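You operate a simulated robot arm through the tools that you are given. There is no shell and no other tool. Be economical: measure what you need, move in short steps, check, and stop when the job is done.

Carry out the task below with a simulated two-armed robot. There is one attempt and no reset: what you move stays moved.

Task
Pick up the yellow-banded bag with one hand, pass it to the other hand and put it on the top of the green bench.

The check looks at the end state, three seconds after you hand in, the way a careful person would. Anything else that was tipped, shoved, dropped, spilled or broken makes it a failure.

Robot
Two 7-joint arms with two-finger parallel grippers on one trunk, on a base that drives. Base frame: it is fixed to the floor where the robot stands at the start and does not move with it; the origin is under the middle of the robot, x ahead of it, y to its left, z up; the surface under the hand at the start is at about z = 88.5. Units: cm, rad, N and s.
The left shoulder is at the start at [3, 11.9, 93.5], the right one opposite. With the tool pointing down near the work surface each hand reaches from about 28 to 68 cm from the robot's upright axis, wherever it stands, measured 20 degrees to its own side. Places, roughly: top of the green bench [60, -240, 90]. Payload 3.43 kg a hand.
Tool frame (each hand has its own): the origin (TCP) lies between the finger pads and is the grasp point; the fingertips stand 3 cm ahead of it; z points along the fingers, y is the line along which they close. Largest opening 9.4 cm; finger width 2.8, thickness 1; the body of the gripper, 5 by 9.6 cm, starts 5.5 cm behind the TCP.
Orientation is that of the tool frame in the base frame, as a unit quaternion [x, y, z, w]. With the fingers straight down and closing along the base's y, the tool's x points along the base's -x, its y along +y and its z along -z.

Tools
- The arms move only by the tool servo_tool. It takes "left_targets", "right_targets" or both (then of equal length, played together; a hand with none holds still); each is one flat list of numbers, 7 for each row, row after row: the shift along the base's x, y, z in cm, then the turn, a rotation vector about the base's x, y, z in rad, then the opening, from 0 (shut) to 1 (fully open). In form: [dx, dy, dz, rx, ry, rz, grip, dx, dy, dz, rx, ry, rz, grip, ...]. A call has 1 to 8 rows; each row is the pose to reach, as a shift and turn from the pose commanded when the call began. Rows are played at 5 a second. More than 5 cm and 0.15 rad between two rows, or a gripper value outside its range, and nothing of the call is played. A pose out of reach is approached as far as the arm can. The call stops where the force on the tool passes 40 N (or 10 N more than at its start, if that is more) or the arm is blocked; 0.2 s more then pass. Each finger travels about 7.2 cm/s and halts on what it meets, pressing with about 22 N; the grip force reading is that of the motor and also rises with nothing between the fingers. The clock runs only during rows and for 0.2 s after the last one: add rows that repeat a pose to give the fingers time. It gives the time, the measured TCP pose, the force on the tool (base axes), the opening and the grip force at its end, in the units of the frame above (readings bear some noise), with the torque about the TCP (base axes, N m) and any sound that the robot's microphone picked up.
- Cameras (640 x 400 px; columns grow to the right, rows downward): "scene" is now at [4.41, 1.14, 163.78]; the picture's right is [0.15, -0.99, 0.00], its down [-0.79, -0.12, -0.61] and it looks along [0.60, 0.09, -0.80] (base axes); focal length 285 px, centre (320, 200). "left" rides on the left gripper at [7.6, -1.4, -10.3] in its tool frame; the picture's right is [0.18, 0.98, 0.00], its down [-0.75, 0.14, -0.64] and it looks along [-0.63, 0.12, 0.77] (tool axes); focal length 243 px, centre (320, 200). "right" rides on the right gripper at [7.6, 1.4, -10.2] in its tool frame; the picture's right is [-0.18, 0.98, 0.00], its down [-0.75, -0.14, -0.64] and it looks along [-0.63, -0.12, 0.77] (tool axes); focal length 243 px, centre (320, 200).
- camera(camera): a new picture of that camera. No time passes.
- raise_lower(by): slides the trunk up (or, below 0, down) by that many cm; the arms and the scene camera ride with it, the base frame stays. It gives what a move gives, with no picture.
- base_move(legs): drives the robot by 1 to 6 legs, each [ahead, turn to the left] in cm and rad, along the robot's own axes; the way and the turn of a leg run together, so that a leg with both is an arc; at most 150 cm and 3.142 rad a leg. The arms and the cameras ride along, it lands a little off, and it stops where it bumps. It gives what a move gives.
- aim_head(pan, tilt): turns the head with the scene camera to pan (to the left, within 2.496 rad either way) and tilt (down, from -0.506 to 1.204), counted from straight ahead of the robot. It gives what a move gives.
- probe_pixels(camera, pixels): for up to 12 pixels [column, row] of the newest picture of that camera ("zoom" is the newest enlarged one), the place [x, y, z] in the base frame of the surface seen there, good to about 0.2 cm. No time passes.
- inspect(camera, box): a new picture of the part [left, top, right, bottom] of that camera's present view, enlarged. No time passes.
- finish_job(): hands the job in; it is judged then, once.

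Work in short steps. Measure before you move; look again where a grasp or a placing could have gone wrong, and mend it. You have 80 turns and 78 pictures in all, those below and enlarged ones among them. Open the grippers and draw the arms clear of the work before you hand the job in, unless the task says otherwise; then end with one line.

The tools are called after "Emit:" as a command line: name --argument value ..., lists and objects as JSON in quotes. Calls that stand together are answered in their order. servo_tool: Moves the arms, as the interface text tells. Its arguments: {"type":"object","properties":{"left_targets":{"type":"array","items":{"type":"number"}},"right_targets":{"type":"array","items":{"type":"number"}}},"required":[]} The other tools are called the same way: raise_lower (by) slides the trunk up or down; base_move (legs) drives the base; aim_head (pan, tilt) turns the head that bears the scene camera; camera (camera) takes a picture; probe_pixels (camera, pixels) gives the place of the surface under pixels of a picture; inspect (camera, box) takes an enlarged picture of a part of a camera's view; finish_job () hands the job in.

At the start:

```text
time_s: 0.0
left_tool_pos: [38.37, 19.41, 118.43]
left_ee_rot: [0.0, 1.0, 0.0, 0.0]
left_ft_force: [0.7, -0.4, 0.5]
left_moment: [0.01, 0.01, 0.01]
left_opening: 9.41
left_grasp_force: 0.0
right_tool_pos: [44.34, -22.02, 119.23]
right_ee_rot: [0.0, 1.0, 0.0, 0.0]
right_ft_force: [-0.1, -0.5, 0.7]
right_moment: [-0.01, -0.01, -0.04]
right_opening: 9.4
right_grasp_force: 0.1
trunk travel left (down, up): [-20.0, 21.0]
robot x, y, heading: [0.21, 0.3, -0.002]
head pan, tilt: [0.145, 0.92]
```

scene: 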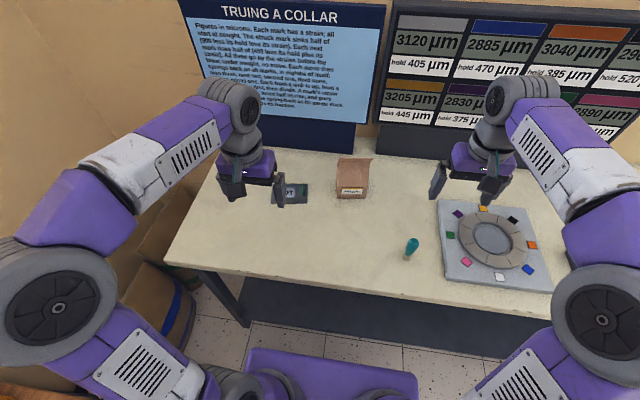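
right: 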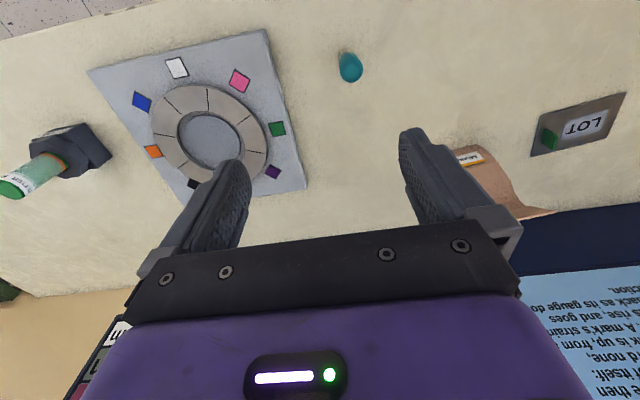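
left: 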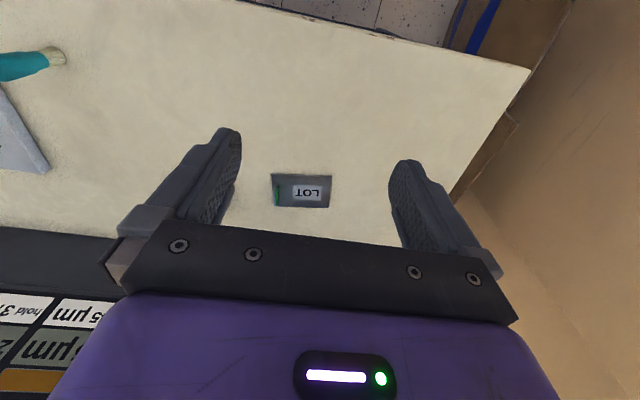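

The bag seems to be the brown paper object at (353,178) with a yellow-edged label; I enlarge it and look around for other bags and the green bench.

Emit:
inspect --camera "scene" --box '[260, 130, 420, 230]'

Emit:
aim_head --pan -1.3 --tilt 0.5

Emit:
camera --camera "scene"

```text
4.00 times, centred on (340, 180) of scene
```

zoom: 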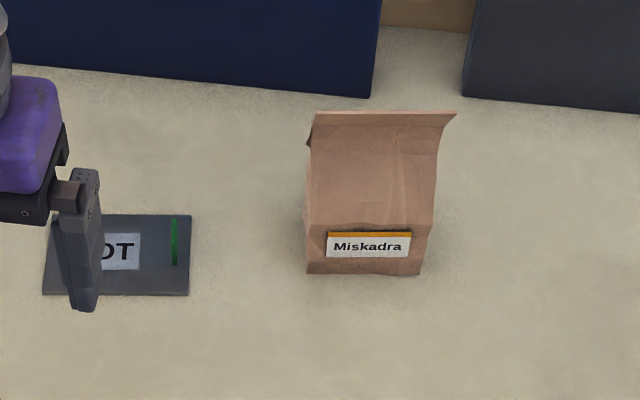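

```text
time_s: 1.6
left_tool_pos: [38.35, 19.36, 118.44]
left_ee_rot: [0.0, 1.0, 0.0, 0.001]
left_ft_force: [0.9, 0.0, -0.2]
left_moment: [-0.02, 0.01, 0.01]
left_opening: 9.42
left_grasp_force: 0.1
right_tool_pos: [44.36, -22.0, 119.19]
right_ee_rot: [0.001, 1.0, 0.0, 0.0]
right_ft_force: [-0.2, -0.6, -0.3]
right_moment: [0.0, 0.0, 0.0]
right_opening: 9.41
right_grasp_force: 0.0
trunk travel left (down, up): [-20.0, 21.0]
robot x, y, heading: [-0.12, 0.17, 0.002]
head pan, tilt: [-1.3, 0.499]
```

```text
73 pictures are left
```

scene: 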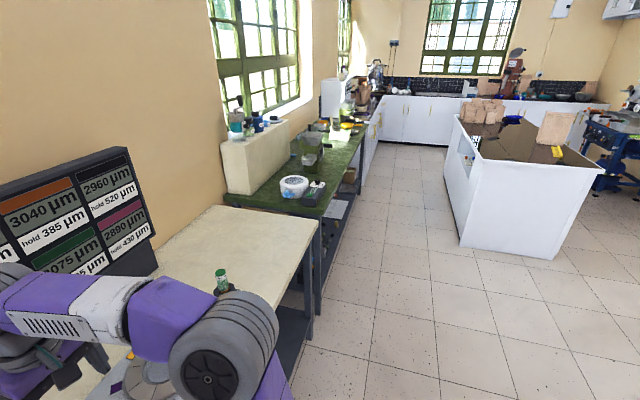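

The bag on the bench has a yellow/orange stripe on its label; brown things also appear at (485,110) and (555,128). I enlarge these and the green bench.

Emit:
inspect --camera "scene" --box '[220, 60, 380, 220]'

Emit:
inspect --camera "scene" --box '[440, 60, 640, 185]'

Emit:
probe_pixels --camera "scene" --pixels '[[230, 196], [312, 215], [290, 200], [330, 180], [345, 160], [350, 140], [325, 195], [340, 215], [310, 190], [293, 182], [310, 155], [340, 135]]'

Emit:
aim_head --pan 0.145 --tilt 0.92

Emit:
inspect --camera "scene" --box '[300, 140, 400, 210]'

```text
2.50 times, centred on (300, 140) of scene
```

zoom: 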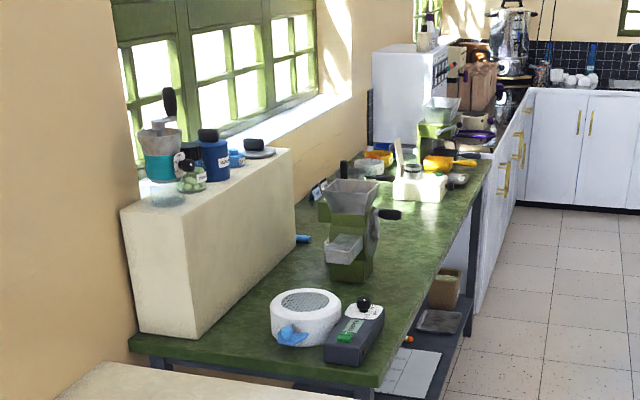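

```text
3.20 times, centred on (540, 122) of scene
```

zoom: 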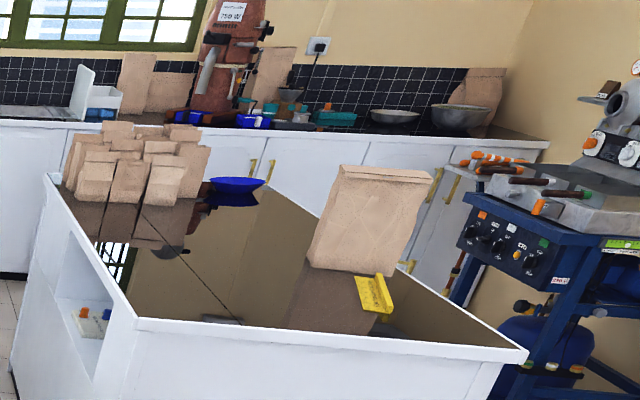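

```text
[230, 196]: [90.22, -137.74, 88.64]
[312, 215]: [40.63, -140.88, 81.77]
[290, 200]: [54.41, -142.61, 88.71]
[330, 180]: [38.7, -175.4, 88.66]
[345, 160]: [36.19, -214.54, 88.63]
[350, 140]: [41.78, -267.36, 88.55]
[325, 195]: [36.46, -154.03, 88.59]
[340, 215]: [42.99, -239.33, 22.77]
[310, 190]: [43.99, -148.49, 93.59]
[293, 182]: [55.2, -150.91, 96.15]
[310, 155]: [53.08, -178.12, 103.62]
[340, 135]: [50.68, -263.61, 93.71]
```

```text
time_s: 3.1
left_tool_pos: [38.38, 19.42, 118.4]
left_ee_rot: [0.0, 1.0, 0.0, -0.001]
left_ft_force: [-0.2, 0.6, -0.9]
left_moment: [-0.01, -0.03, 0.0]
left_opening: 9.37
left_grasp_force: 0.1
right_tool_pos: [44.42, -21.99, 119.12]
right_ee_rot: [0.0, 1.0, 0.0, 0.0]
right_ft_force: [0.7, -0.3, 1.0]
right_moment: [0.03, -0.02, 0.0]
right_opening: 9.38
right_grasp_force: 0.0
trunk travel left (down, up): [-20.0, 21.0]
robot x, y, heading: [-0.13, 0.18, -0.002]
head pan, tilt: [0.145, 0.92]
```

```text
5.71 times, centred on (350, 175) of scene
```

zoom: 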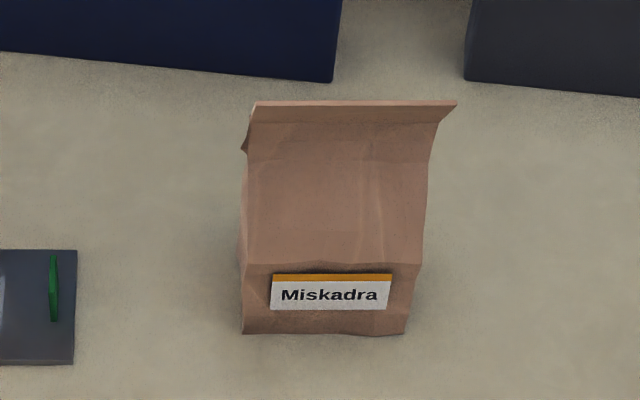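

The Miskadra bag has the yellow band; its folded top runs along (250,105)-(455,105) in the zoom. I probe its shape and its surroundings.

Emit:
probe_pixels --camera "zoom" --pixels '[[262, 104], [350, 104], [445, 104], [256, 122], [345, 125], [435, 122], [340, 160], [340, 200], [340, 255], [250, 332], [400, 332], [330, 290]]'

Emit:
inspect --camera "right" --box '[400, 60, 640, 260]'

```text
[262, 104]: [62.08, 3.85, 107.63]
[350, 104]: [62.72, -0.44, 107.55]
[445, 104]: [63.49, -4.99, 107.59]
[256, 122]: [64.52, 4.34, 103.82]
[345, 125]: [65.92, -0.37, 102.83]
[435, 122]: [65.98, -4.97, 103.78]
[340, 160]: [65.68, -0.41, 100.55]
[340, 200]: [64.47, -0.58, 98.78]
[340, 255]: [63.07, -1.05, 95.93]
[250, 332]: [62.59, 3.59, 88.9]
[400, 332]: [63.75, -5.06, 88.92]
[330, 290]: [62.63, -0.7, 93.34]
```

```text
2.00 times, centred on (520, 160) of right
```

zoom: 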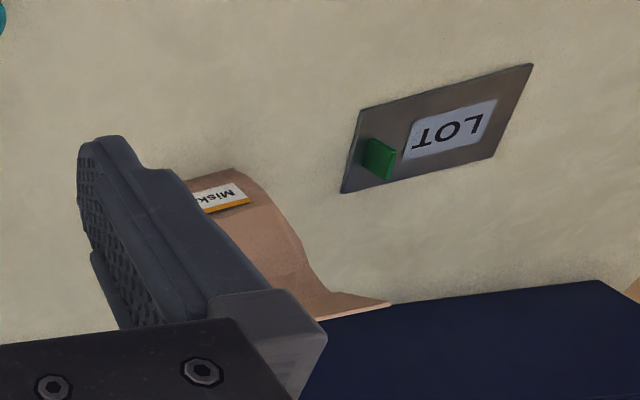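

The bag: front face from x≈63 at the bottom to 66 at z≈101, with a lip leaning forward to [62.7, -0.4, 107.6]; width about 9 cm along y, yaw about 0.16. It is at the end of the reach, so I measure the bench edge to see how far I can drive ahead.

Emit:
camera --camera "scene"

Emit:
probe_pixels --camera "scene" --pixels '[[250, 273], [330, 285], [400, 293], [300, 360], [375, 375], [320, 335], [290, 193], [340, 125], [390, 140], [410, 250], [450, 270], [300, 185]]'

Emit:
servo_tool --left_targets '[0, 1, 1, 0, 0, -0.14, 1, 0, 2, 2, 0, 0, -0.28, 1, 0, 3, 3, 0, 0, -0.42, 1, 0, 4, 4, 0, 0, -0.56, 1, 0, 5, 5, 0, 0, -0.7, 1, 0, 6, 6, 0, 0, -0.84, 1, 0, 7, 7, 0, 0, -0.98, 1, 0, 8, 8, 0, 0, -1.12, 1]'

```text
68 pictures are left
```

scene: 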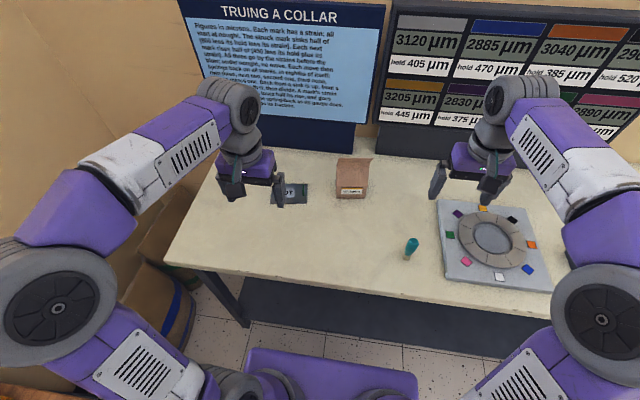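

```text
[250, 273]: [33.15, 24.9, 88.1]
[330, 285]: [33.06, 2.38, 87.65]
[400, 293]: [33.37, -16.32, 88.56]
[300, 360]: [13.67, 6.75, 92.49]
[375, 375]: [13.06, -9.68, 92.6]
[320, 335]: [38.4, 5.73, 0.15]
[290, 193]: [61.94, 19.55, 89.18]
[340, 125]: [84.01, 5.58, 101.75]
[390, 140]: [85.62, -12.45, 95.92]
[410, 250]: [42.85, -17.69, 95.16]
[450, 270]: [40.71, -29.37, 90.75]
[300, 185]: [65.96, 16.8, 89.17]
```

```text
time_s: 4.9
left_tool_pos: [38.38, 27.5, 126.52]
left_ee_rot: [0.533, 0.846, 0.001, 0.0]
left_ft_force: [-0.1, -0.8, 0.5]
left_moment: [-0.03, -0.02, 0.01]
left_opening: 9.39
left_grasp_force: 0.0
right_tool_pos: [44.43, -22.01, 119.19]
right_ee_rot: [-0.001, 1.0, 0.0, 0.0]
right_ft_force: [-1.2, 0.1, 0.0]
right_moment: [0.02, 0.01, -0.02]
right_opening: 9.37
right_grasp_force: 0.1
trunk travel left (down, up): [-20.0, 21.0]
robot x, y, heading: [-0.31, -0.14, 0.005]
head pan, tilt: [0.145, 0.92]
```

The bench edge is at x≈33 and the robot's front at x≈14, so I drive 10 cm ahead, then finish the yaw so the fingers close along the bag's normal.

Emit:
base_move --legs '[[10, 0]]'

Emit:
servo_tool --left_targets '[0, 0, 0, 0, 0, -0.15, 1, 0, 0, 0, 0, 0, -0.29, 1]'

Emit:
camera --camera "left"

```text
time_s: 6.1
left_tool_pos: [48.47, 27.39, 126.33]
left_ee_rot: [0.532, 0.847, 0.001, 0.0]
left_ft_force: [-0.1, 0.2, -0.9]
left_moment: [0.03, 0.05, 0.04]
left_opening: 9.42
left_grasp_force: 0.1
right_tool_pos: [54.46, -22.01, 119.2]
right_ee_rot: [0.0, 1.0, 0.0, 0.0]
right_ft_force: [0.3, -0.5, 0.0]
right_moment: [-0.02, 0.06, 0.0]
right_opening: 9.41
right_grasp_force: 0.0
trunk travel left (down, up): [-20.0, 21.0]
robot x, y, heading: [9.83, -0.03, -0.005]
head pan, tilt: [0.145, 0.92]
```

```text
time_s: 6.7
left_tool_pos: [48.27, 27.38, 126.49]
left_ee_rot: [0.649, 0.761, 0.0, 0.0]
left_ft_force: [-0.1, 0.0, -0.2]
left_moment: [0.01, 0.0, 0.0]
left_opening: 9.41
left_grasp_force: 0.1
right_tool_pos: [54.31, -22.1, 119.15]
right_ee_rot: [0.0, 1.0, 0.0, 0.0]
right_ft_force: [0.2, 0.0, -0.4]
right_moment: [-0.02, 0.01, 0.04]
right_opening: 9.41
right_grasp_force: 0.0
trunk travel left (down, up): [-20.0, 21.0]
robot x, y, heading: [9.75, -0.06, -0.001]
head pan, tilt: [0.145, 0.92]
```

```text
67 pictures are left
```

left: 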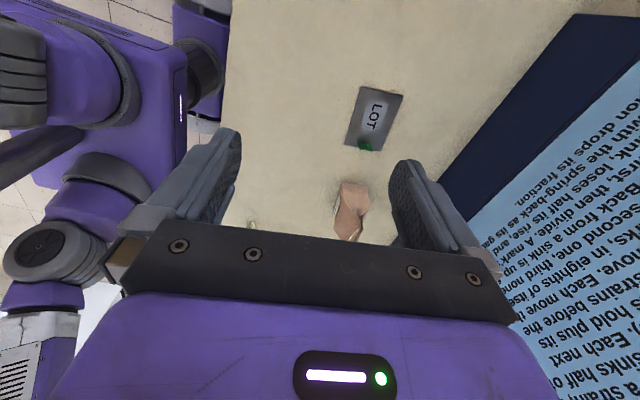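

Yaw is right. Now I tilt the left hand 0.7 rad about the bag's normal so it comes in from upper left, and bring it nearer, then look at the bag's profile.

Emit:
servo_tool --left_targets '[3, 0, 0, -0.138, -0.022, 0, 1, 6, 0, 0, -0.276, -0.044, 0, 1, 9, -1, 0, -0.415, -0.066, 0, 1, 12, -2, 0, -0.553, -0.088, 0, 1, 15, -3, 0, -0.69, -0.11, 0, 1]'

Emit:
camera --camera "left"

Emit:
camera --camera "scene"

```text
time_s: 7.9
left_tool_pos: [63.55, 24.25, 126.31]
left_ee_rot: [0.609, 0.715, -0.224, 0.26]
left_ft_force: [0.3, 0.2, 0.3]
left_moment: [0.01, 0.03, 0.04]
left_opening: 9.4
left_grasp_force: 0.1
right_tool_pos: [54.5, -22.01, 119.14]
right_ee_rot: [0.0, 1.0, 0.0, -0.001]
right_ft_force: [1.0, -0.4, -0.1]
right_moment: [-0.05, 0.02, 0.0]
right_opening: 9.38
right_grasp_force: 0.0
trunk travel left (down, up): [-20.0, 21.0]
robot x, y, heading: [10.18, -0.18, -0.001]
head pan, tilt: [0.145, 0.92]
```

```text
66 pictures are left
```

left: 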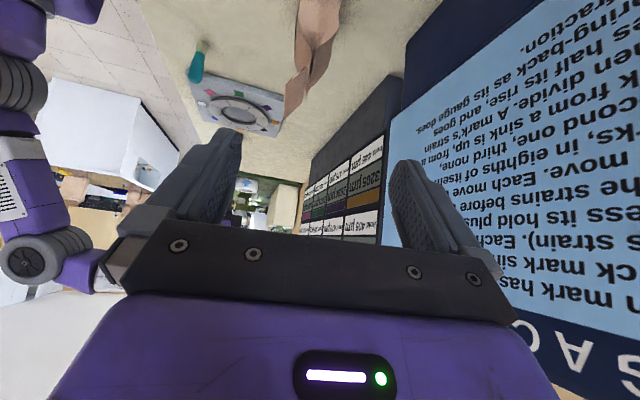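

```text
65 pictures are left
```

scene: 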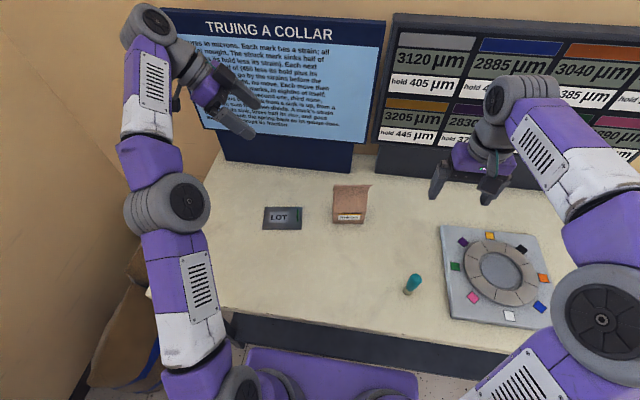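

The bag's profile shows at (315,50) in the left view; I enlarge and probe it.

Emit:
inspect --camera "left" --box '[240, 0, 400, 140]'

Emit:
inspect --camera "scene" --box '[310, 165, 390, 235]'

```text
2.86 times, centred on (320, 70) of left
```

zoom: 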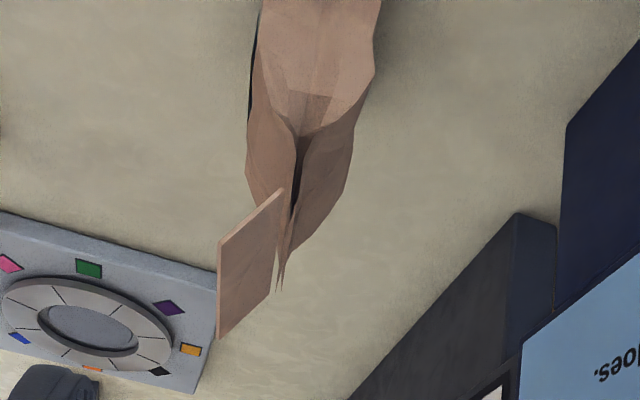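

```text
5.71 times, centred on (350, 200) of scene
```

zoom: 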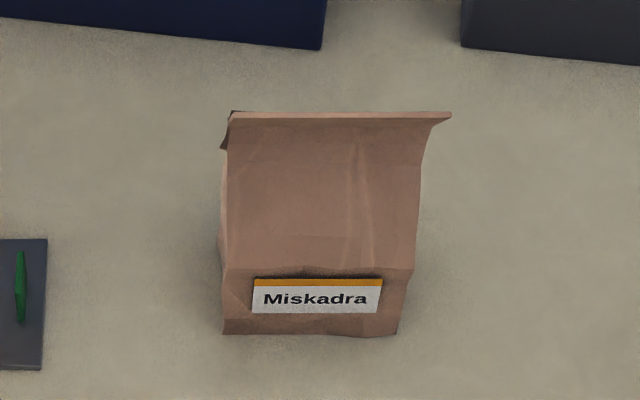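

I probe the profile in the left view.

Emit:
inspect --camera "left" --box '[240, 0, 400, 140]'

Emit:
probe_pixels --camera "zoom" --pixels '[[278, 200], [224, 243], [224, 330], [265, 290], [282, 280], [300, 240], [270, 160], [330, 190], [350, 150], [370, 60], [255, 100], [310, 120]]'

```text
2.86 times, centred on (320, 70) of left
```

zoom: 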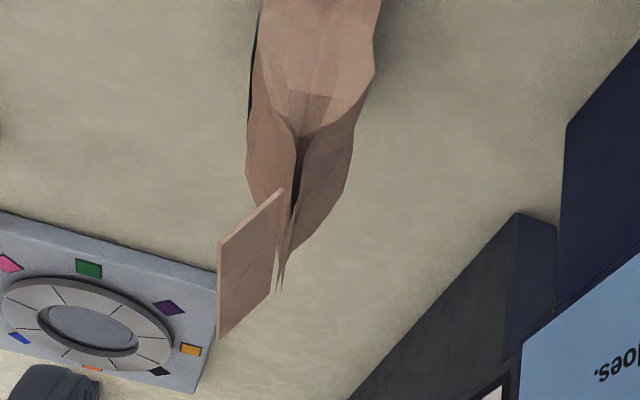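

```text
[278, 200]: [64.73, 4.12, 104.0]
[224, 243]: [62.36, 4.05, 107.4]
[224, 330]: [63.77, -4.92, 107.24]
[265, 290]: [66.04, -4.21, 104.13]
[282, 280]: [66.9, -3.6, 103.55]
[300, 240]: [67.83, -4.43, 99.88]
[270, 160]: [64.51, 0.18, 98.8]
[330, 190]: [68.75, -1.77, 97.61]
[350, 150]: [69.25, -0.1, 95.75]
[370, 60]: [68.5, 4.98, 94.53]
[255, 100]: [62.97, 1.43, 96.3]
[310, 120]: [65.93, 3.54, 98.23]
```

The bag pinches at z≈103 and ends in a flap (4 cm × 9 cm) leaning forward about 0.6 rad, outer edge [62.9,-0.5,107.5]. I'll grip the flap with the fingers in its plane, left hand on its left half, leaving the right half for the other hand. First I reorient.

Emit:
servo_tool --left_targets '[-1, -2, 0, 0.148, 0.024, 0, 1, -2, -4, 0, 0.296, 0.048, 0, 1]'

Emit:
servo_tool --left_targets '[-2, -2, -2, 0.023, -0.148, 0, 1, -3, -5, -4, 0.047, -0.296, 0, 1, -3.5, -8, -5, 0.071, -0.444, 0, 1, -3.5, -11, -6, 0.095, -0.592, 0, 1, -3.5, -13, -9, 0.095, -0.592, 0, 1]'

Emit:
camera --camera "left"

Emit:
camera --camera "scene"

```text
time_s: 8.5
left_tool_pos: [61.32, 20.27, 126.46]
left_ee_rot: [0.635, 0.747, -0.129, 0.15]
left_ft_force: [-0.1, -0.5, 0.4]
left_moment: [0.04, 0.0, 0.0]
left_opening: 9.38
left_grasp_force: 0.0
right_tool_pos: [54.26, -22.13, 119.28]
right_ee_rot: [0.0, 1.0, 0.0, 0.0]
right_ft_force: [0.2, -0.6, 0.1]
right_moment: [0.02, 0.03, 0.01]
right_opening: 9.39
right_grasp_force: 0.1
trunk travel left (down, up): [-20.0, 21.0]
robot x, y, heading: [9.84, 0.23, -0.002]
head pan, tilt: [0.145, 0.92]
```

```text
time_s: 9.7
left_tool_pos: [57.73, 7.33, 117.42]
left_ee_rot: [0.652, 0.675, 0.097, 0.333]
left_ft_force: [0.2, -0.3, -0.6]
left_moment: [-0.01, -0.01, -0.05]
left_opening: 9.38
left_grasp_force: 0.1
right_tool_pos: [54.36, -22.14, 119.15]
right_ee_rot: [0.0, 1.0, 0.0, 0.0]
right_ft_force: [-0.4, -0.9, -0.5]
right_moment: [-0.02, 0.01, 0.0]
right_opening: 9.41
right_grasp_force: 0.0
trunk travel left (down, up): [-20.0, 21.0]
robot x, y, heading: [9.77, -0.41, -0.0]
head pan, tilt: [0.145, 0.92]
```

```text
61 pictures are left
```

left: 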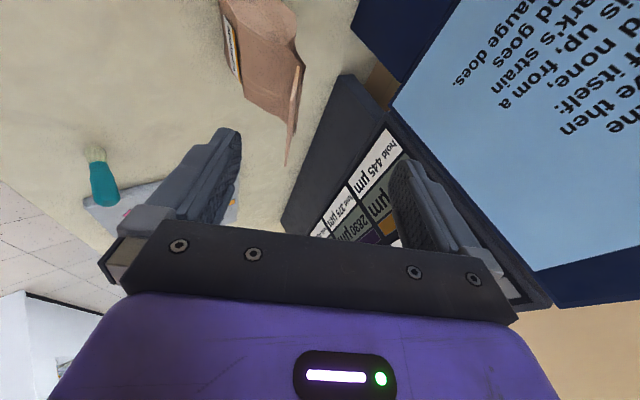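

```text
60 pictures are left
```

scene: 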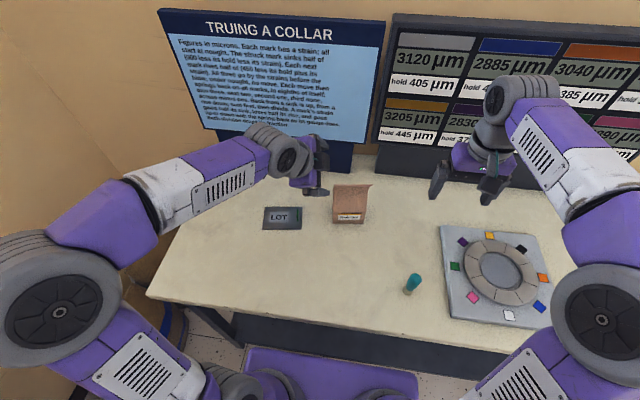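

The flap is seen nearly edge-on at (293,120) between the fingers, as wanted. I re-measure it before descending.

Emit:
inspect --camera "left" --box '[210, 60, 330, 170]'

Emit:
inspect --camera "scene" --box '[290, 140, 400, 230]'

Emit:
probe_pixels --camera "zoom" --pixels '[[252, 263], [360, 263], [455, 268], [252, 278], [355, 283], [440, 285]]'

```text
3.64 times, centred on (270, 115) of left
```

zoom: 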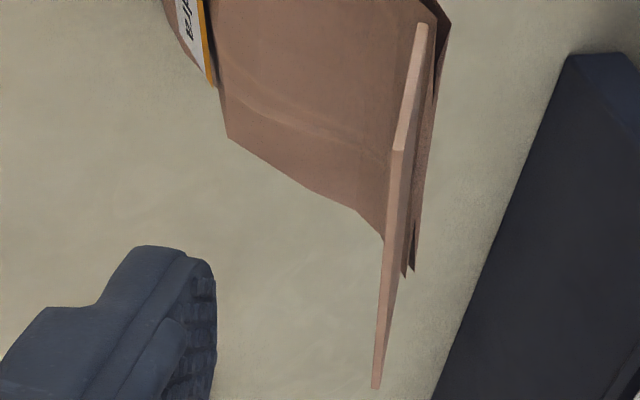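

```text
4.44 times, centred on (345, 185) of scene
```

zoom: 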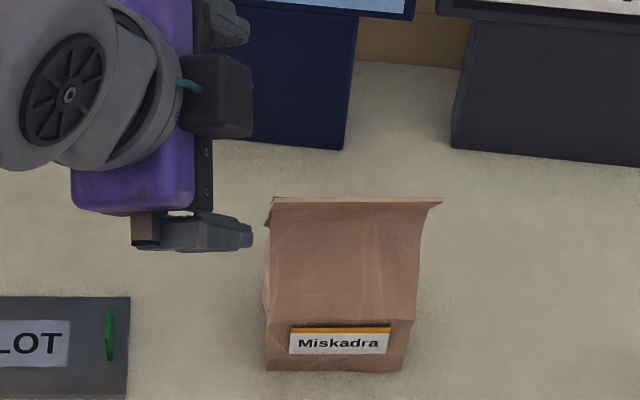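

```text
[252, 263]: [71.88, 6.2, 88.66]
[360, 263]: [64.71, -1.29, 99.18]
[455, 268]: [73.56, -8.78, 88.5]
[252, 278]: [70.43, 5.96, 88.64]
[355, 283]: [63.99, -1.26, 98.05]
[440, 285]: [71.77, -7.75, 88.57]
```

The bag hasn't moved. I go to the pre-grasp pose about 8 cm back along the fingers and check alignment.

Emit:
servo_tool --left_targets '[0.4, -2.4, -4.3, 0, 0, 0, 1, 2.1, -3.3, -6.6, 0, 0, 0, 1]'

Emit:
camera --camera "left"

Emit:
inspect --camera "scene" --box '[290, 140, 400, 230]'

Emit:
probe_pixels --camera "zoom" --pixels '[[278, 201], [350, 202], [430, 202], [360, 215]]'

```text
time_s: 10.3
left_tool_pos: [59.88, 4.11, 110.89]
left_ee_rot: [0.651, 0.676, 0.096, 0.332]
left_ft_force: [-0.1, -0.4, 0.0]
left_moment: [-0.01, 0.02, 0.0]
left_opening: 9.41
left_grasp_force: 0.2
right_tool_pos: [54.44, -21.93, 119.23]
right_ee_rot: [0.001, 1.0, 0.0, -0.001]
right_ft_force: [0.0, 0.4, 0.6]
right_moment: [0.02, 0.01, 0.01]
right_opening: 9.4
right_grasp_force: 0.1
trunk travel left (down, up): [-20.0, 21.0]
robot x, y, heading: [9.87, -0.14, 0.001]
head pan, tilt: [0.145, 0.92]
```

```text
57 pictures are left
```

left: 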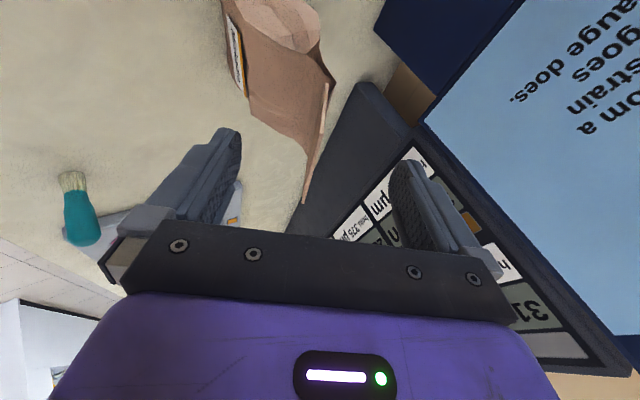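

```text
4.44 times, centred on (345, 185) of scene
```

zoom: 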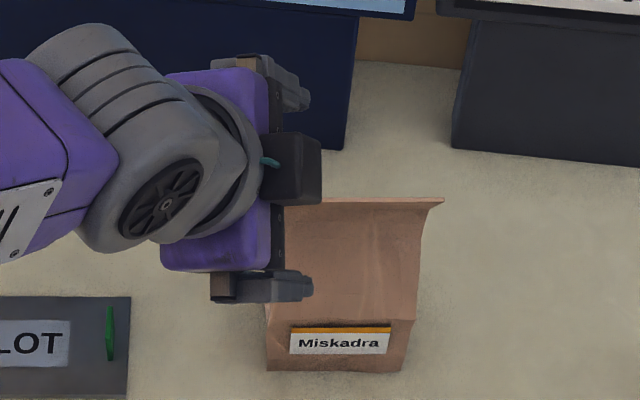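

```text
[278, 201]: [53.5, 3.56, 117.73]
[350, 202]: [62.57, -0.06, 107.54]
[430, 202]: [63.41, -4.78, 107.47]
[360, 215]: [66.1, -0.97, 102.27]
```

The flap is centred between the fingers. I advance so that the pads overlap the flap by about 3.5 cm, and look before closing.

Emit:
servo_tool --left_targets '[1.4, -0.7, -2, 0, 0, 0, 1, 2.8, -1.4, -3.9, 0, 0, 0, 1]'

Emit:
camera --camera "left"

Emit:
inspect --camera "right" --box '[400, 40, 640, 260]'

```text
time_s: 10.9
left_tool_pos: [62.73, 2.55, 106.92]
left_ee_rot: [0.651, 0.675, 0.096, 0.332]
left_ft_force: [0.5, -0.3, 0.5]
left_moment: [0.0, 0.02, 0.0]
left_opening: 9.39
left_grasp_force: 0.2
right_tool_pos: [54.36, -22.01, 119.17]
right_ee_rot: [0.001, 1.0, -0.001, 0.0]
right_ft_force: [0.3, 1.1, -0.3]
right_moment: [0.0, -0.02, 0.02]
right_opening: 9.39
right_grasp_force: 0.2
trunk travel left (down, up): [-20.0, 21.0]
robot x, y, heading: [9.85, 0.06, 0.004]
head pan, tilt: [0.145, 0.92]
```

```text
55 pictures are left
```

left: 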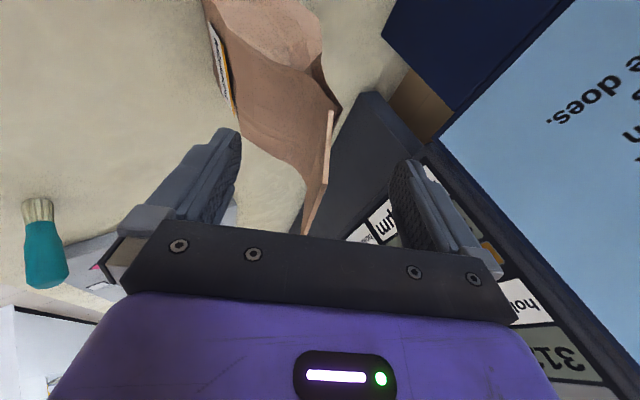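

```text
1.82 times, centred on (520, 150) of right
```

zoom: 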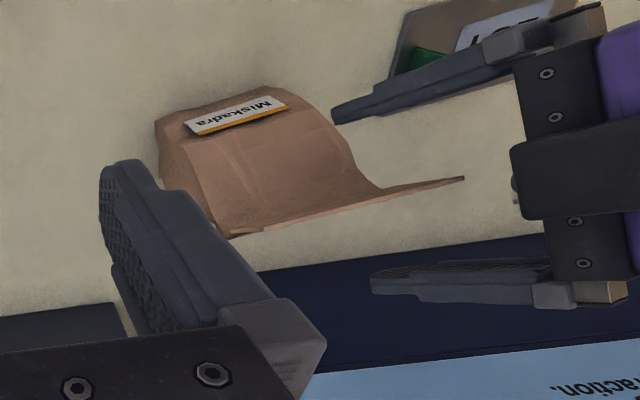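

The fingers straddle the flap's left half. I close in stages, holding still.

Emit:
servo_tool --left_targets '[0, 0, 0, 0, 0, 0, 0.6, 0, 0, 0, 0, 0, 0, 0.3, 0, 0, 0, 0, 0, 0, 0.2, 0, 0, 0, 0, 0, 0, 0.2]'

Emit:
inspect --camera "left" --box '[180, 80, 460, 260]'

```text
time_s: 11.9
left_tool_pos: [62.82, 2.65, 106.91]
left_ee_rot: [0.651, 0.675, 0.096, 0.332]
left_ft_force: [0.2, 1.3, 0.0]
left_moment: [-0.04, 0.0, 0.02]
left_opening: 1.87
left_grasp_force: 0.0
right_tool_pos: [54.38, -22.01, 119.16]
right_ee_rot: [0.0, 1.0, 0.0, 0.0]
right_ft_force: [0.4, -0.3, -1.0]
right_moment: [0.04, 0.01, 0.02]
right_opening: 9.41
right_grasp_force: 0.1
trunk travel left (down, up): [-20.0, 21.0]
robot x, y, heading: [10.23, 0.13, 0.003]
head pan, tilt: [0.145, 0.92]
```

```text
2.22 times, centred on (320, 170) of left
```

zoom: 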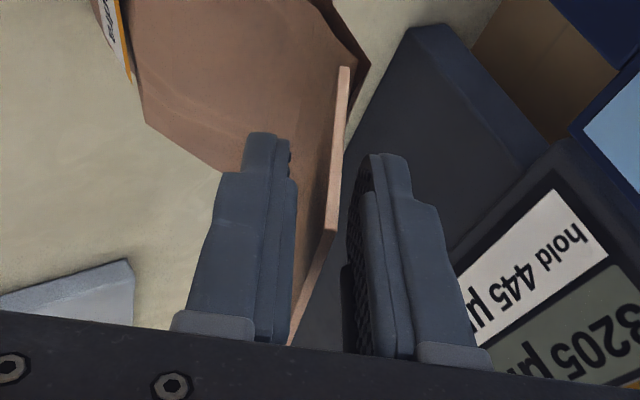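

The flap stands between the pads. I close fully.

Emit:
servo_tool --left_targets '[0, 0, 0, 0, 0, 0, 0.1, 0, 0, 0, 0, 0, 0, 0.0, 0, 0, 0, 0, 0, 0, 0, 0, 0, 0, 0, 0, 0, 0]'

Emit:
inspect --camera "left" --box '[180, 0, 460, 260]'

```text
time_s: 12.9
left_tool_pos: [62.66, 2.67, 106.98]
left_ee_rot: [0.651, 0.676, 0.097, 0.332]
left_ft_force: [0.3, 0.8, 1.7]
left_moment: [0.27, 0.02, 0.01]
left_opening: 0.65
left_grasp_force: 21.9
right_tool_pos: [54.25, -22.12, 119.31]
right_ee_rot: [0.0, 1.0, 0.0, 0.001]
right_ft_force: [0.4, 0.2, -0.8]
right_moment: [-0.01, 0.0, -0.01]
right_opening: 9.43
right_grasp_force: 0.1
trunk travel left (down, up): [-20.0, 21.0]
robot x, y, heading: [10.15, 0.19, -0.003]
head pan, tilt: [0.145, 0.92]
```

```text
1.54 times, centred on (320, 130) of left
```

zoom: 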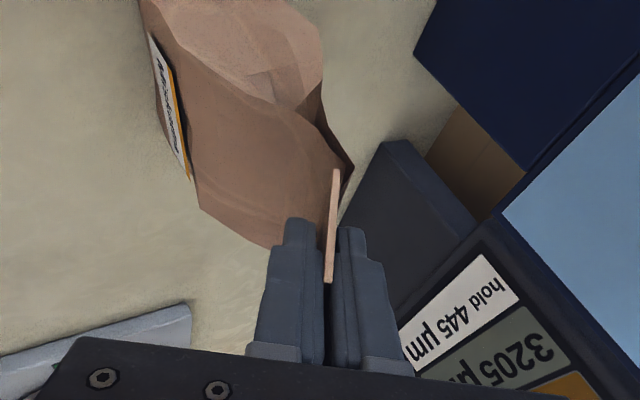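

The grip holds at 0.65 cm on the flap with 22 N. I lift 4 cm slowly and read the load.

Emit:
servo_tool --left_targets '[0, 0, 0.5, 0, 0, 0, 0, 0, 0, 1, 0, 0, 0, 0, 0, 0, 2, 0, 0, 0, 0, 0, 0, 3, 0, 0, 0, 0, 0, 0, 4, 0, 0, 0, 0, 0, 0, 4, 0, 0, 0, 0]'

Emit:
inspect --camera "left" --box '[180, 0, 460, 260]'

Emit:
camera --camera "right"

```text
time_s: 14.3
left_tool_pos: [62.71, 2.68, 110.95]
left_ee_rot: [0.651, 0.676, 0.097, 0.332]
left_ft_force: [-0.1, -1.0, -2.0]
left_moment: [0.02, 0.12, 0.03]
left_opening: 0.17
left_grasp_force: 22.2
right_tool_pos: [54.4, -21.9, 119.16]
right_ee_rot: [0.0, 1.0, 0.0, 0.0]
right_ft_force: [-1.0, 0.1, 0.7]
right_moment: [-0.01, -0.05, 0.0]
right_opening: 9.43
right_grasp_force: 0.0
trunk travel left (down, up): [-20.0, 21.0]
robot x, y, heading: [10.05, -0.07, 0.004]
head pan, tilt: [0.145, 0.92]
```

```text
1.54 times, centred on (320, 130) of left
```

zoom: 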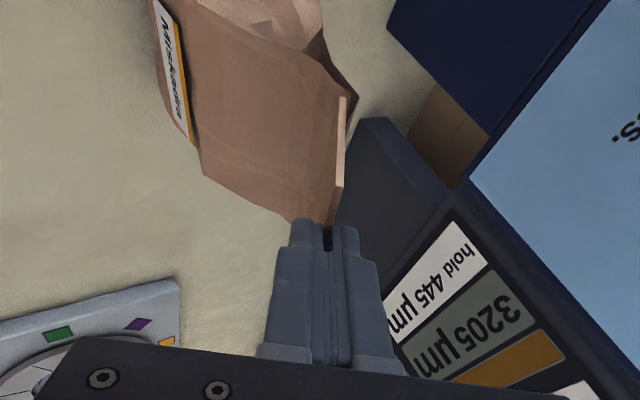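

```text
50 pictures are left
```

right: 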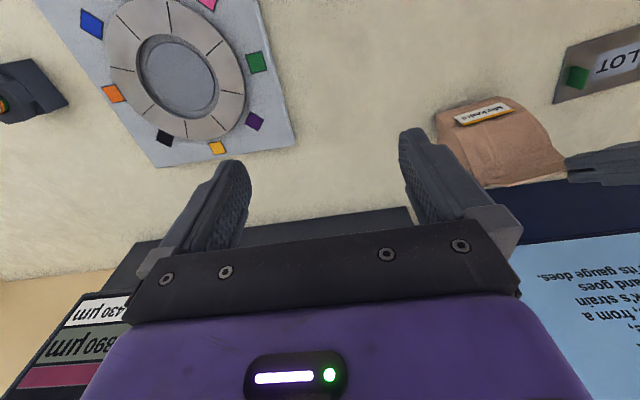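

The opening fell to 0.17 cm and the load is small: the flap slid out, mostly or fully. I look at the bag's state.

Emit:
inspect --camera "scene" --box '[270, 110, 420, 240]'

Emit:
inspect --camera "right" --box '[420, 60, 640, 200]'

```text
3.08 times, centred on (345, 175) of scene
```

zoom: 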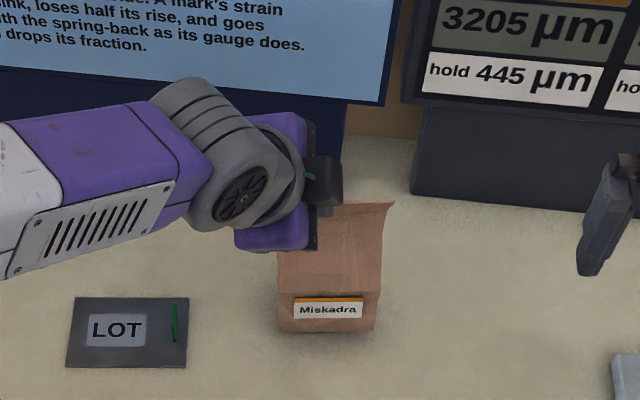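

```text
2.86 times, centred on (530, 130) of right
```

zoom: 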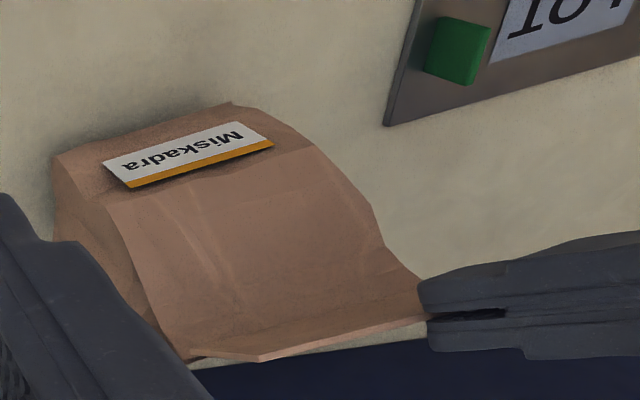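

I probe the bag's base to see whether it stands on the bench.

Emit:
probe_pixels --camera "zoom" --pixels '[[60, 190], [228, 106], [258, 358], [420, 316], [410, 290], [190, 350], [235, 200], [120, 165], [270, 145]]'

Emit:
servo_tool --left_targets '[0, 0, 0, 0, 0, 0, 0]'

```text
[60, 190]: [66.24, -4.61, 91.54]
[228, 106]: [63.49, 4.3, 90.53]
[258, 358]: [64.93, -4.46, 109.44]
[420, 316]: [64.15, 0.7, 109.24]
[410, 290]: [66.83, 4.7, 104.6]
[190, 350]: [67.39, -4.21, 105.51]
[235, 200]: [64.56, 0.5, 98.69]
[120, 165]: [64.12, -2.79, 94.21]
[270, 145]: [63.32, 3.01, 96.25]
```

```text
time_s: 14.7
left_tool_pos: [62.72, 2.79, 110.95]
left_ee_rot: [0.651, 0.676, 0.097, 0.332]
left_ft_force: [0.8, -0.2, -3.0]
left_moment: [0.07, 0.11, -0.03]
left_opening: 0.19
left_grasp_force: 22.0
right_tool_pos: [54.35, -21.99, 119.12]
right_ee_rot: [0.0, 1.0, 0.0, 0.0]
right_ft_force: [-0.1, -0.8, 0.4]
right_moment: [0.0, 0.01, 0.01]
right_opening: 9.39
right_grasp_force: 0.1
trunk travel left (down, up): [-20.0, 21.0]
robot x, y, heading: [10.31, -0.06, -0.0]
head pan, tilt: [0.145, 0.92]
```

The flap edge is now at z≈109.3, up 1.8 cm with a steady ~3 N load: the bag hangs, having slid 2 cm off the thick hinge part and settled on the thin flap. I lower it to set it down and regrip with moderate depth.

Emit:
servo_tool --left_targets '[0, 0, -0.5, 0, 0, 0, 0, 0, 0, -1, 0, 0, 0, 0, 0, 0, -1.4, 0, 0, 0, 0, 0, 0, -1.7, 0, 0, 0, 0, 0, 0, -1.7, 0, 0, 0, 0]'

Emit:
inspect --camera "right" --box '[420, 60, 640, 200]'

Emit:
probe_pixels --camera "zoom" --pixels '[[60, 190], [228, 106], [258, 358], [420, 316], [235, 200]]'

```text
time_s: 15.9
left_tool_pos: [62.74, 2.61, 109.5]
left_ee_rot: [0.651, 0.675, 0.098, 0.333]
left_ft_force: [-1.6, 1.0, 9.3]
left_moment: [0.42, -0.21, 0.04]
left_opening: 0.21
left_grasp_force: 21.6
right_tool_pos: [54.19, -22.07, 119.23]
right_ee_rot: [0.0, 1.0, -0.001, 0.001]
right_ft_force: [-0.2, 0.9, -0.1]
right_moment: [-0.06, 0.01, 0.0]
right_opening: 9.38
right_grasp_force: 0.0
trunk travel left (down, up): [-20.0, 21.0]
robot x, y, heading: [10.16, -0.04, 0.005]
head pan, tilt: [0.145, 0.92]
```

```text
2.86 times, centred on (530, 130) of right
```

zoom: 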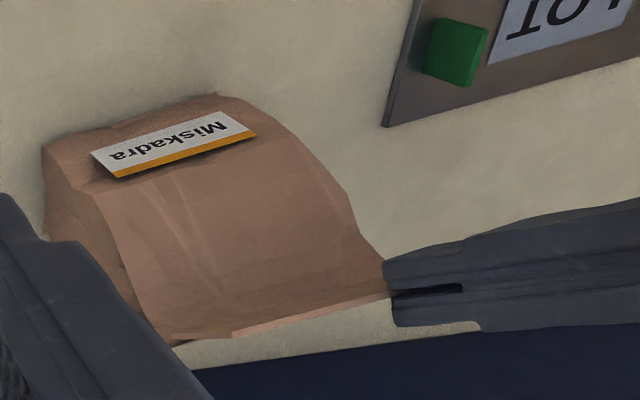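

```text
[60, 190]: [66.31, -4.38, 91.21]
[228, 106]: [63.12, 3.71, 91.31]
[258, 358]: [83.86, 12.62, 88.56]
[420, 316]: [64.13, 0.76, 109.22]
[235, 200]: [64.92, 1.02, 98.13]
```

It pushes on the bench with 9 N, so it stands. I ease up 0.4 cm and open.

Emit:
servo_tool --left_targets '[0, 0, 0.4, 0, 0, 0, 0, 0, 0, 0.4, 0, 0, 0, 0.1, 0, 0, 0.4, 0, 0, 0, 0.3, 0, 0, 0.4, 0, 0, 0, 0.4, 0, 0, 0.4, 0, 0, 0, 0.4]'

Emit:
inspect --camera "left" --box '[180, 0, 460, 260]'

Emit:
probe_pixels --camera "zoom" --pixels '[[320, 150], [330, 200]]'

Emit:
inspect --camera "right" --box '[420, 60, 640, 200]'

```text
time_s: 17.1
left_tool_pos: [62.69, 2.68, 109.7]
left_ee_rot: [0.651, 0.676, 0.097, 0.332]
left_ft_force: [-1.0, 0.1, -0.3]
left_moment: [-0.01, 0.01, 0.03]
left_opening: 3.77
left_grasp_force: 0.1
right_tool_pos: [54.4, -22.14, 119.16]
right_ee_rot: [0.0, 1.0, 0.0, -0.001]
right_ft_force: [-0.6, 0.2, 0.3]
right_moment: [-0.02, -0.01, 0.01]
right_opening: 9.4
right_grasp_force: 0.1
trunk travel left (down, up): [-20.0, 21.0]
robot x, y, heading: [9.73, -0.09, -0.003]
head pan, tilt: [0.145, 0.92]
```

```text
1.54 times, centred on (320, 130) of left
```

zoom: 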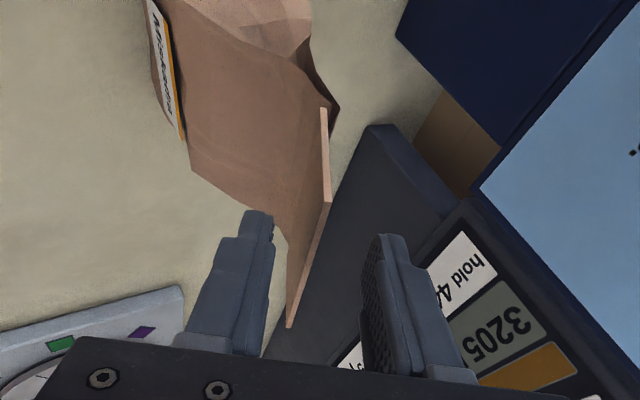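

```text
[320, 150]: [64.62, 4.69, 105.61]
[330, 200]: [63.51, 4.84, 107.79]
```

```text
2.86 times, centred on (530, 130) of right
```

zoom: 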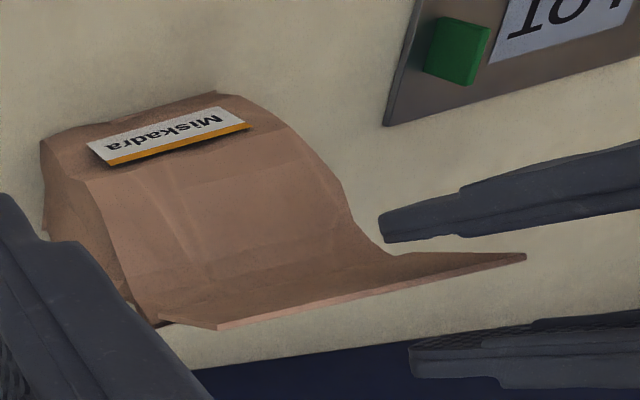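

The bag stands again with the flap between the open fingers. I measure the flap plane now.

Emit:
probe_pixels --camera "zoom" --pixels '[[222, 324], [360, 293], [515, 258], [500, 257], [400, 256], [170, 317], [300, 270], [340, 280], [420, 265]]'

Emit:
inspect --camera "left" --box '[270, 40, 350, 230]'

Emit:
probe_pixels --camera "zoom" --pixels '[[318, 70], [322, 145], [317, 210], [318, 215]]'

```text
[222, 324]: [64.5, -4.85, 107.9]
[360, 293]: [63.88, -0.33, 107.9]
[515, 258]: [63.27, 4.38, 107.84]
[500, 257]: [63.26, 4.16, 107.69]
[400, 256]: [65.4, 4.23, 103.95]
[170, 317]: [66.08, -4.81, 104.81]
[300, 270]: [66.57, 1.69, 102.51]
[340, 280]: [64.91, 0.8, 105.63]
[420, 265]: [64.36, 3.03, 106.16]
```

```text
2.11 times, centred on (310, 135) of left
```

zoom: 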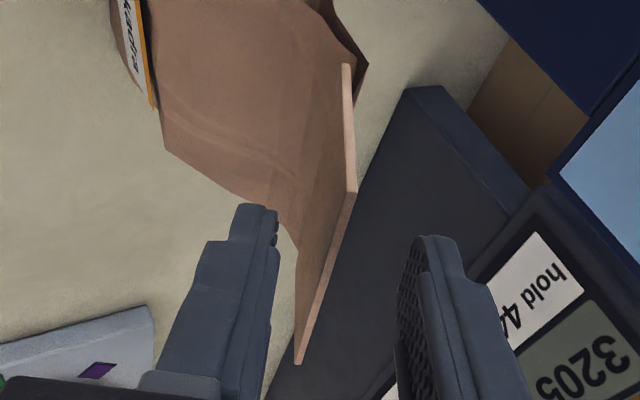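

```text
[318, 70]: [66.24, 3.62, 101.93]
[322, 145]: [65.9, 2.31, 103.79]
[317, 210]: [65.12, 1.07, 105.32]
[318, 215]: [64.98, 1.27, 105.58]
```

The flap leans 0.50 rad (I used 0.6). I correct the angle by 0.1 rad and set the pads with about 2.5 cm overlap, short of the thick hinge.

Emit:
servo_tool --left_targets '[0, 0, 0, -0.013, 0.099, -0.026, 0.5, 0.4, 0, -0.7, -0.013, 0.099, -0.026, 0.5, 0.8, 0, -1.4, -0.013, 0.099, -0.026, 0.4, 0.8, 0, -1.4, -0.013, 0.099, -0.026, 0.25]'

Emit:
inspect --camera "left" --box '[180, 40, 460, 260]'

Emit:
inspect --camera "right" --box '[420, 60, 640, 200]'

```text
time_s: 18.1
left_tool_pos: [63.51, 2.74, 108.21]
left_ee_rot: [0.662, 0.683, 0.056, 0.303]
left_ft_force: [-0.2, 0.3, -0.6]
left_moment: [-0.03, -0.01, -0.01]
left_opening: 2.37
left_grasp_force: 0.0
right_tool_pos: [54.39, -21.98, 119.27]
right_ee_rot: [0.001, 1.0, 0.001, 0.0]
right_ft_force: [0.6, -0.3, -0.5]
right_moment: [-0.02, 0.04, 0.0]
right_opening: 9.38
right_grasp_force: 0.1
trunk travel left (down, up): [-20.0, 21.0]
robot x, y, heading: [9.71, -0.22, 0.004]
head pan, tilt: [0.145, 0.92]
```

```text
1.82 times, centred on (320, 150) of left
```

zoom: 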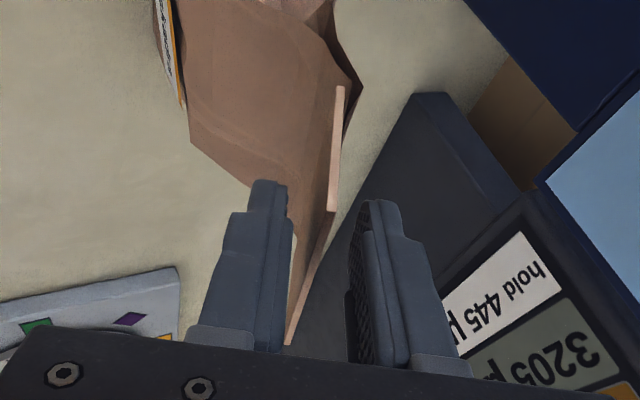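

```text
2.86 times, centred on (530, 130) of right
```

zoom: 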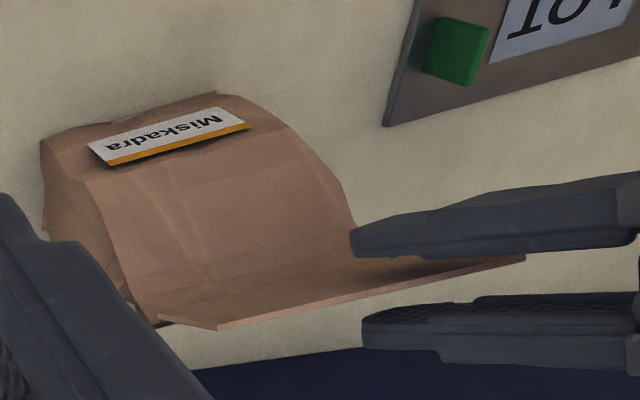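

The front finger is nearer the flap than the rear; I shift 0.6 cm along the normal toward the front and close.

Emit:
servo_tool --left_targets '[-0.5, -0.07, -0.28, 0, 0, 0, 0.25, -0.5, -0.07, -0.28, 0, 0, 0, 0.12, -0.5, -0.07, -0.28, 0, 0, 0, 0, -0.5, -0.07, -0.28, 0, 0, 0, 0, -0.5, -0.07, -0.28, 0, 0, 0, 0]'

Emit:
servo_tool --left_targets '[0, 0, 0.5, 0, 0, 0, 0, 0, 0, 1, 0, 0, 0, 0, 0, 0, 1.5, 0, 0, 0, 0, 0, 0, 2, 0, 0, 0, 0, 0, 0, 2, 0, 0, 0, 0]'

Emit:
inspect --camera "right" --box '[420, 60, 640, 200]'

```text
time_s: 19.3
left_tool_pos: [62.91, 2.61, 107.88]
left_ee_rot: [0.662, 0.683, 0.056, 0.304]
left_ft_force: [1.1, 0.8, 2.9]
left_moment: [0.02, -0.07, 0.02]
left_opening: 0.6
left_grasp_force: 22.3
right_tool_pos: [54.38, -22.03, 119.15]
right_ee_rot: [0.0, 1.0, -0.001, -0.001]
right_ft_force: [-0.8, -0.3, 0.0]
right_moment: [-0.01, -0.01, 0.0]
right_opening: 9.39
right_grasp_force: 0.1
trunk travel left (down, up): [-20.0, 21.0]
robot x, y, heading: [9.82, -0.25, -0.002]
head pan, tilt: [0.145, 0.92]
```

```text
time_s: 20.5
left_tool_pos: [63.1, 2.55, 109.97]
left_ee_rot: [0.663, 0.683, 0.055, 0.303]
left_ft_force: [-0.4, 0.2, -2.1]
left_moment: [0.08, 0.03, -0.01]
left_opening: 0.62
left_grasp_force: 22.4
right_tool_pos: [54.33, -21.95, 119.29]
right_ee_rot: [0.0, 1.0, 0.0, 0.0]
right_ft_force: [-0.5, -0.4, 0.3]
right_moment: [-0.03, 0.01, 0.02]
right_opening: 9.41
right_grasp_force: 0.1
trunk travel left (down, up): [-20.0, 21.0]
robot x, y, heading: [9.89, -0.09, 0.002]
head pan, tilt: [0.145, 0.92]
```

```text
2.86 times, centred on (530, 130) of right
```

zoom: 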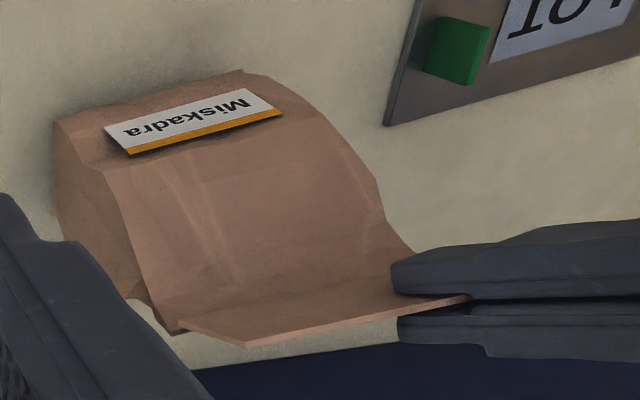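

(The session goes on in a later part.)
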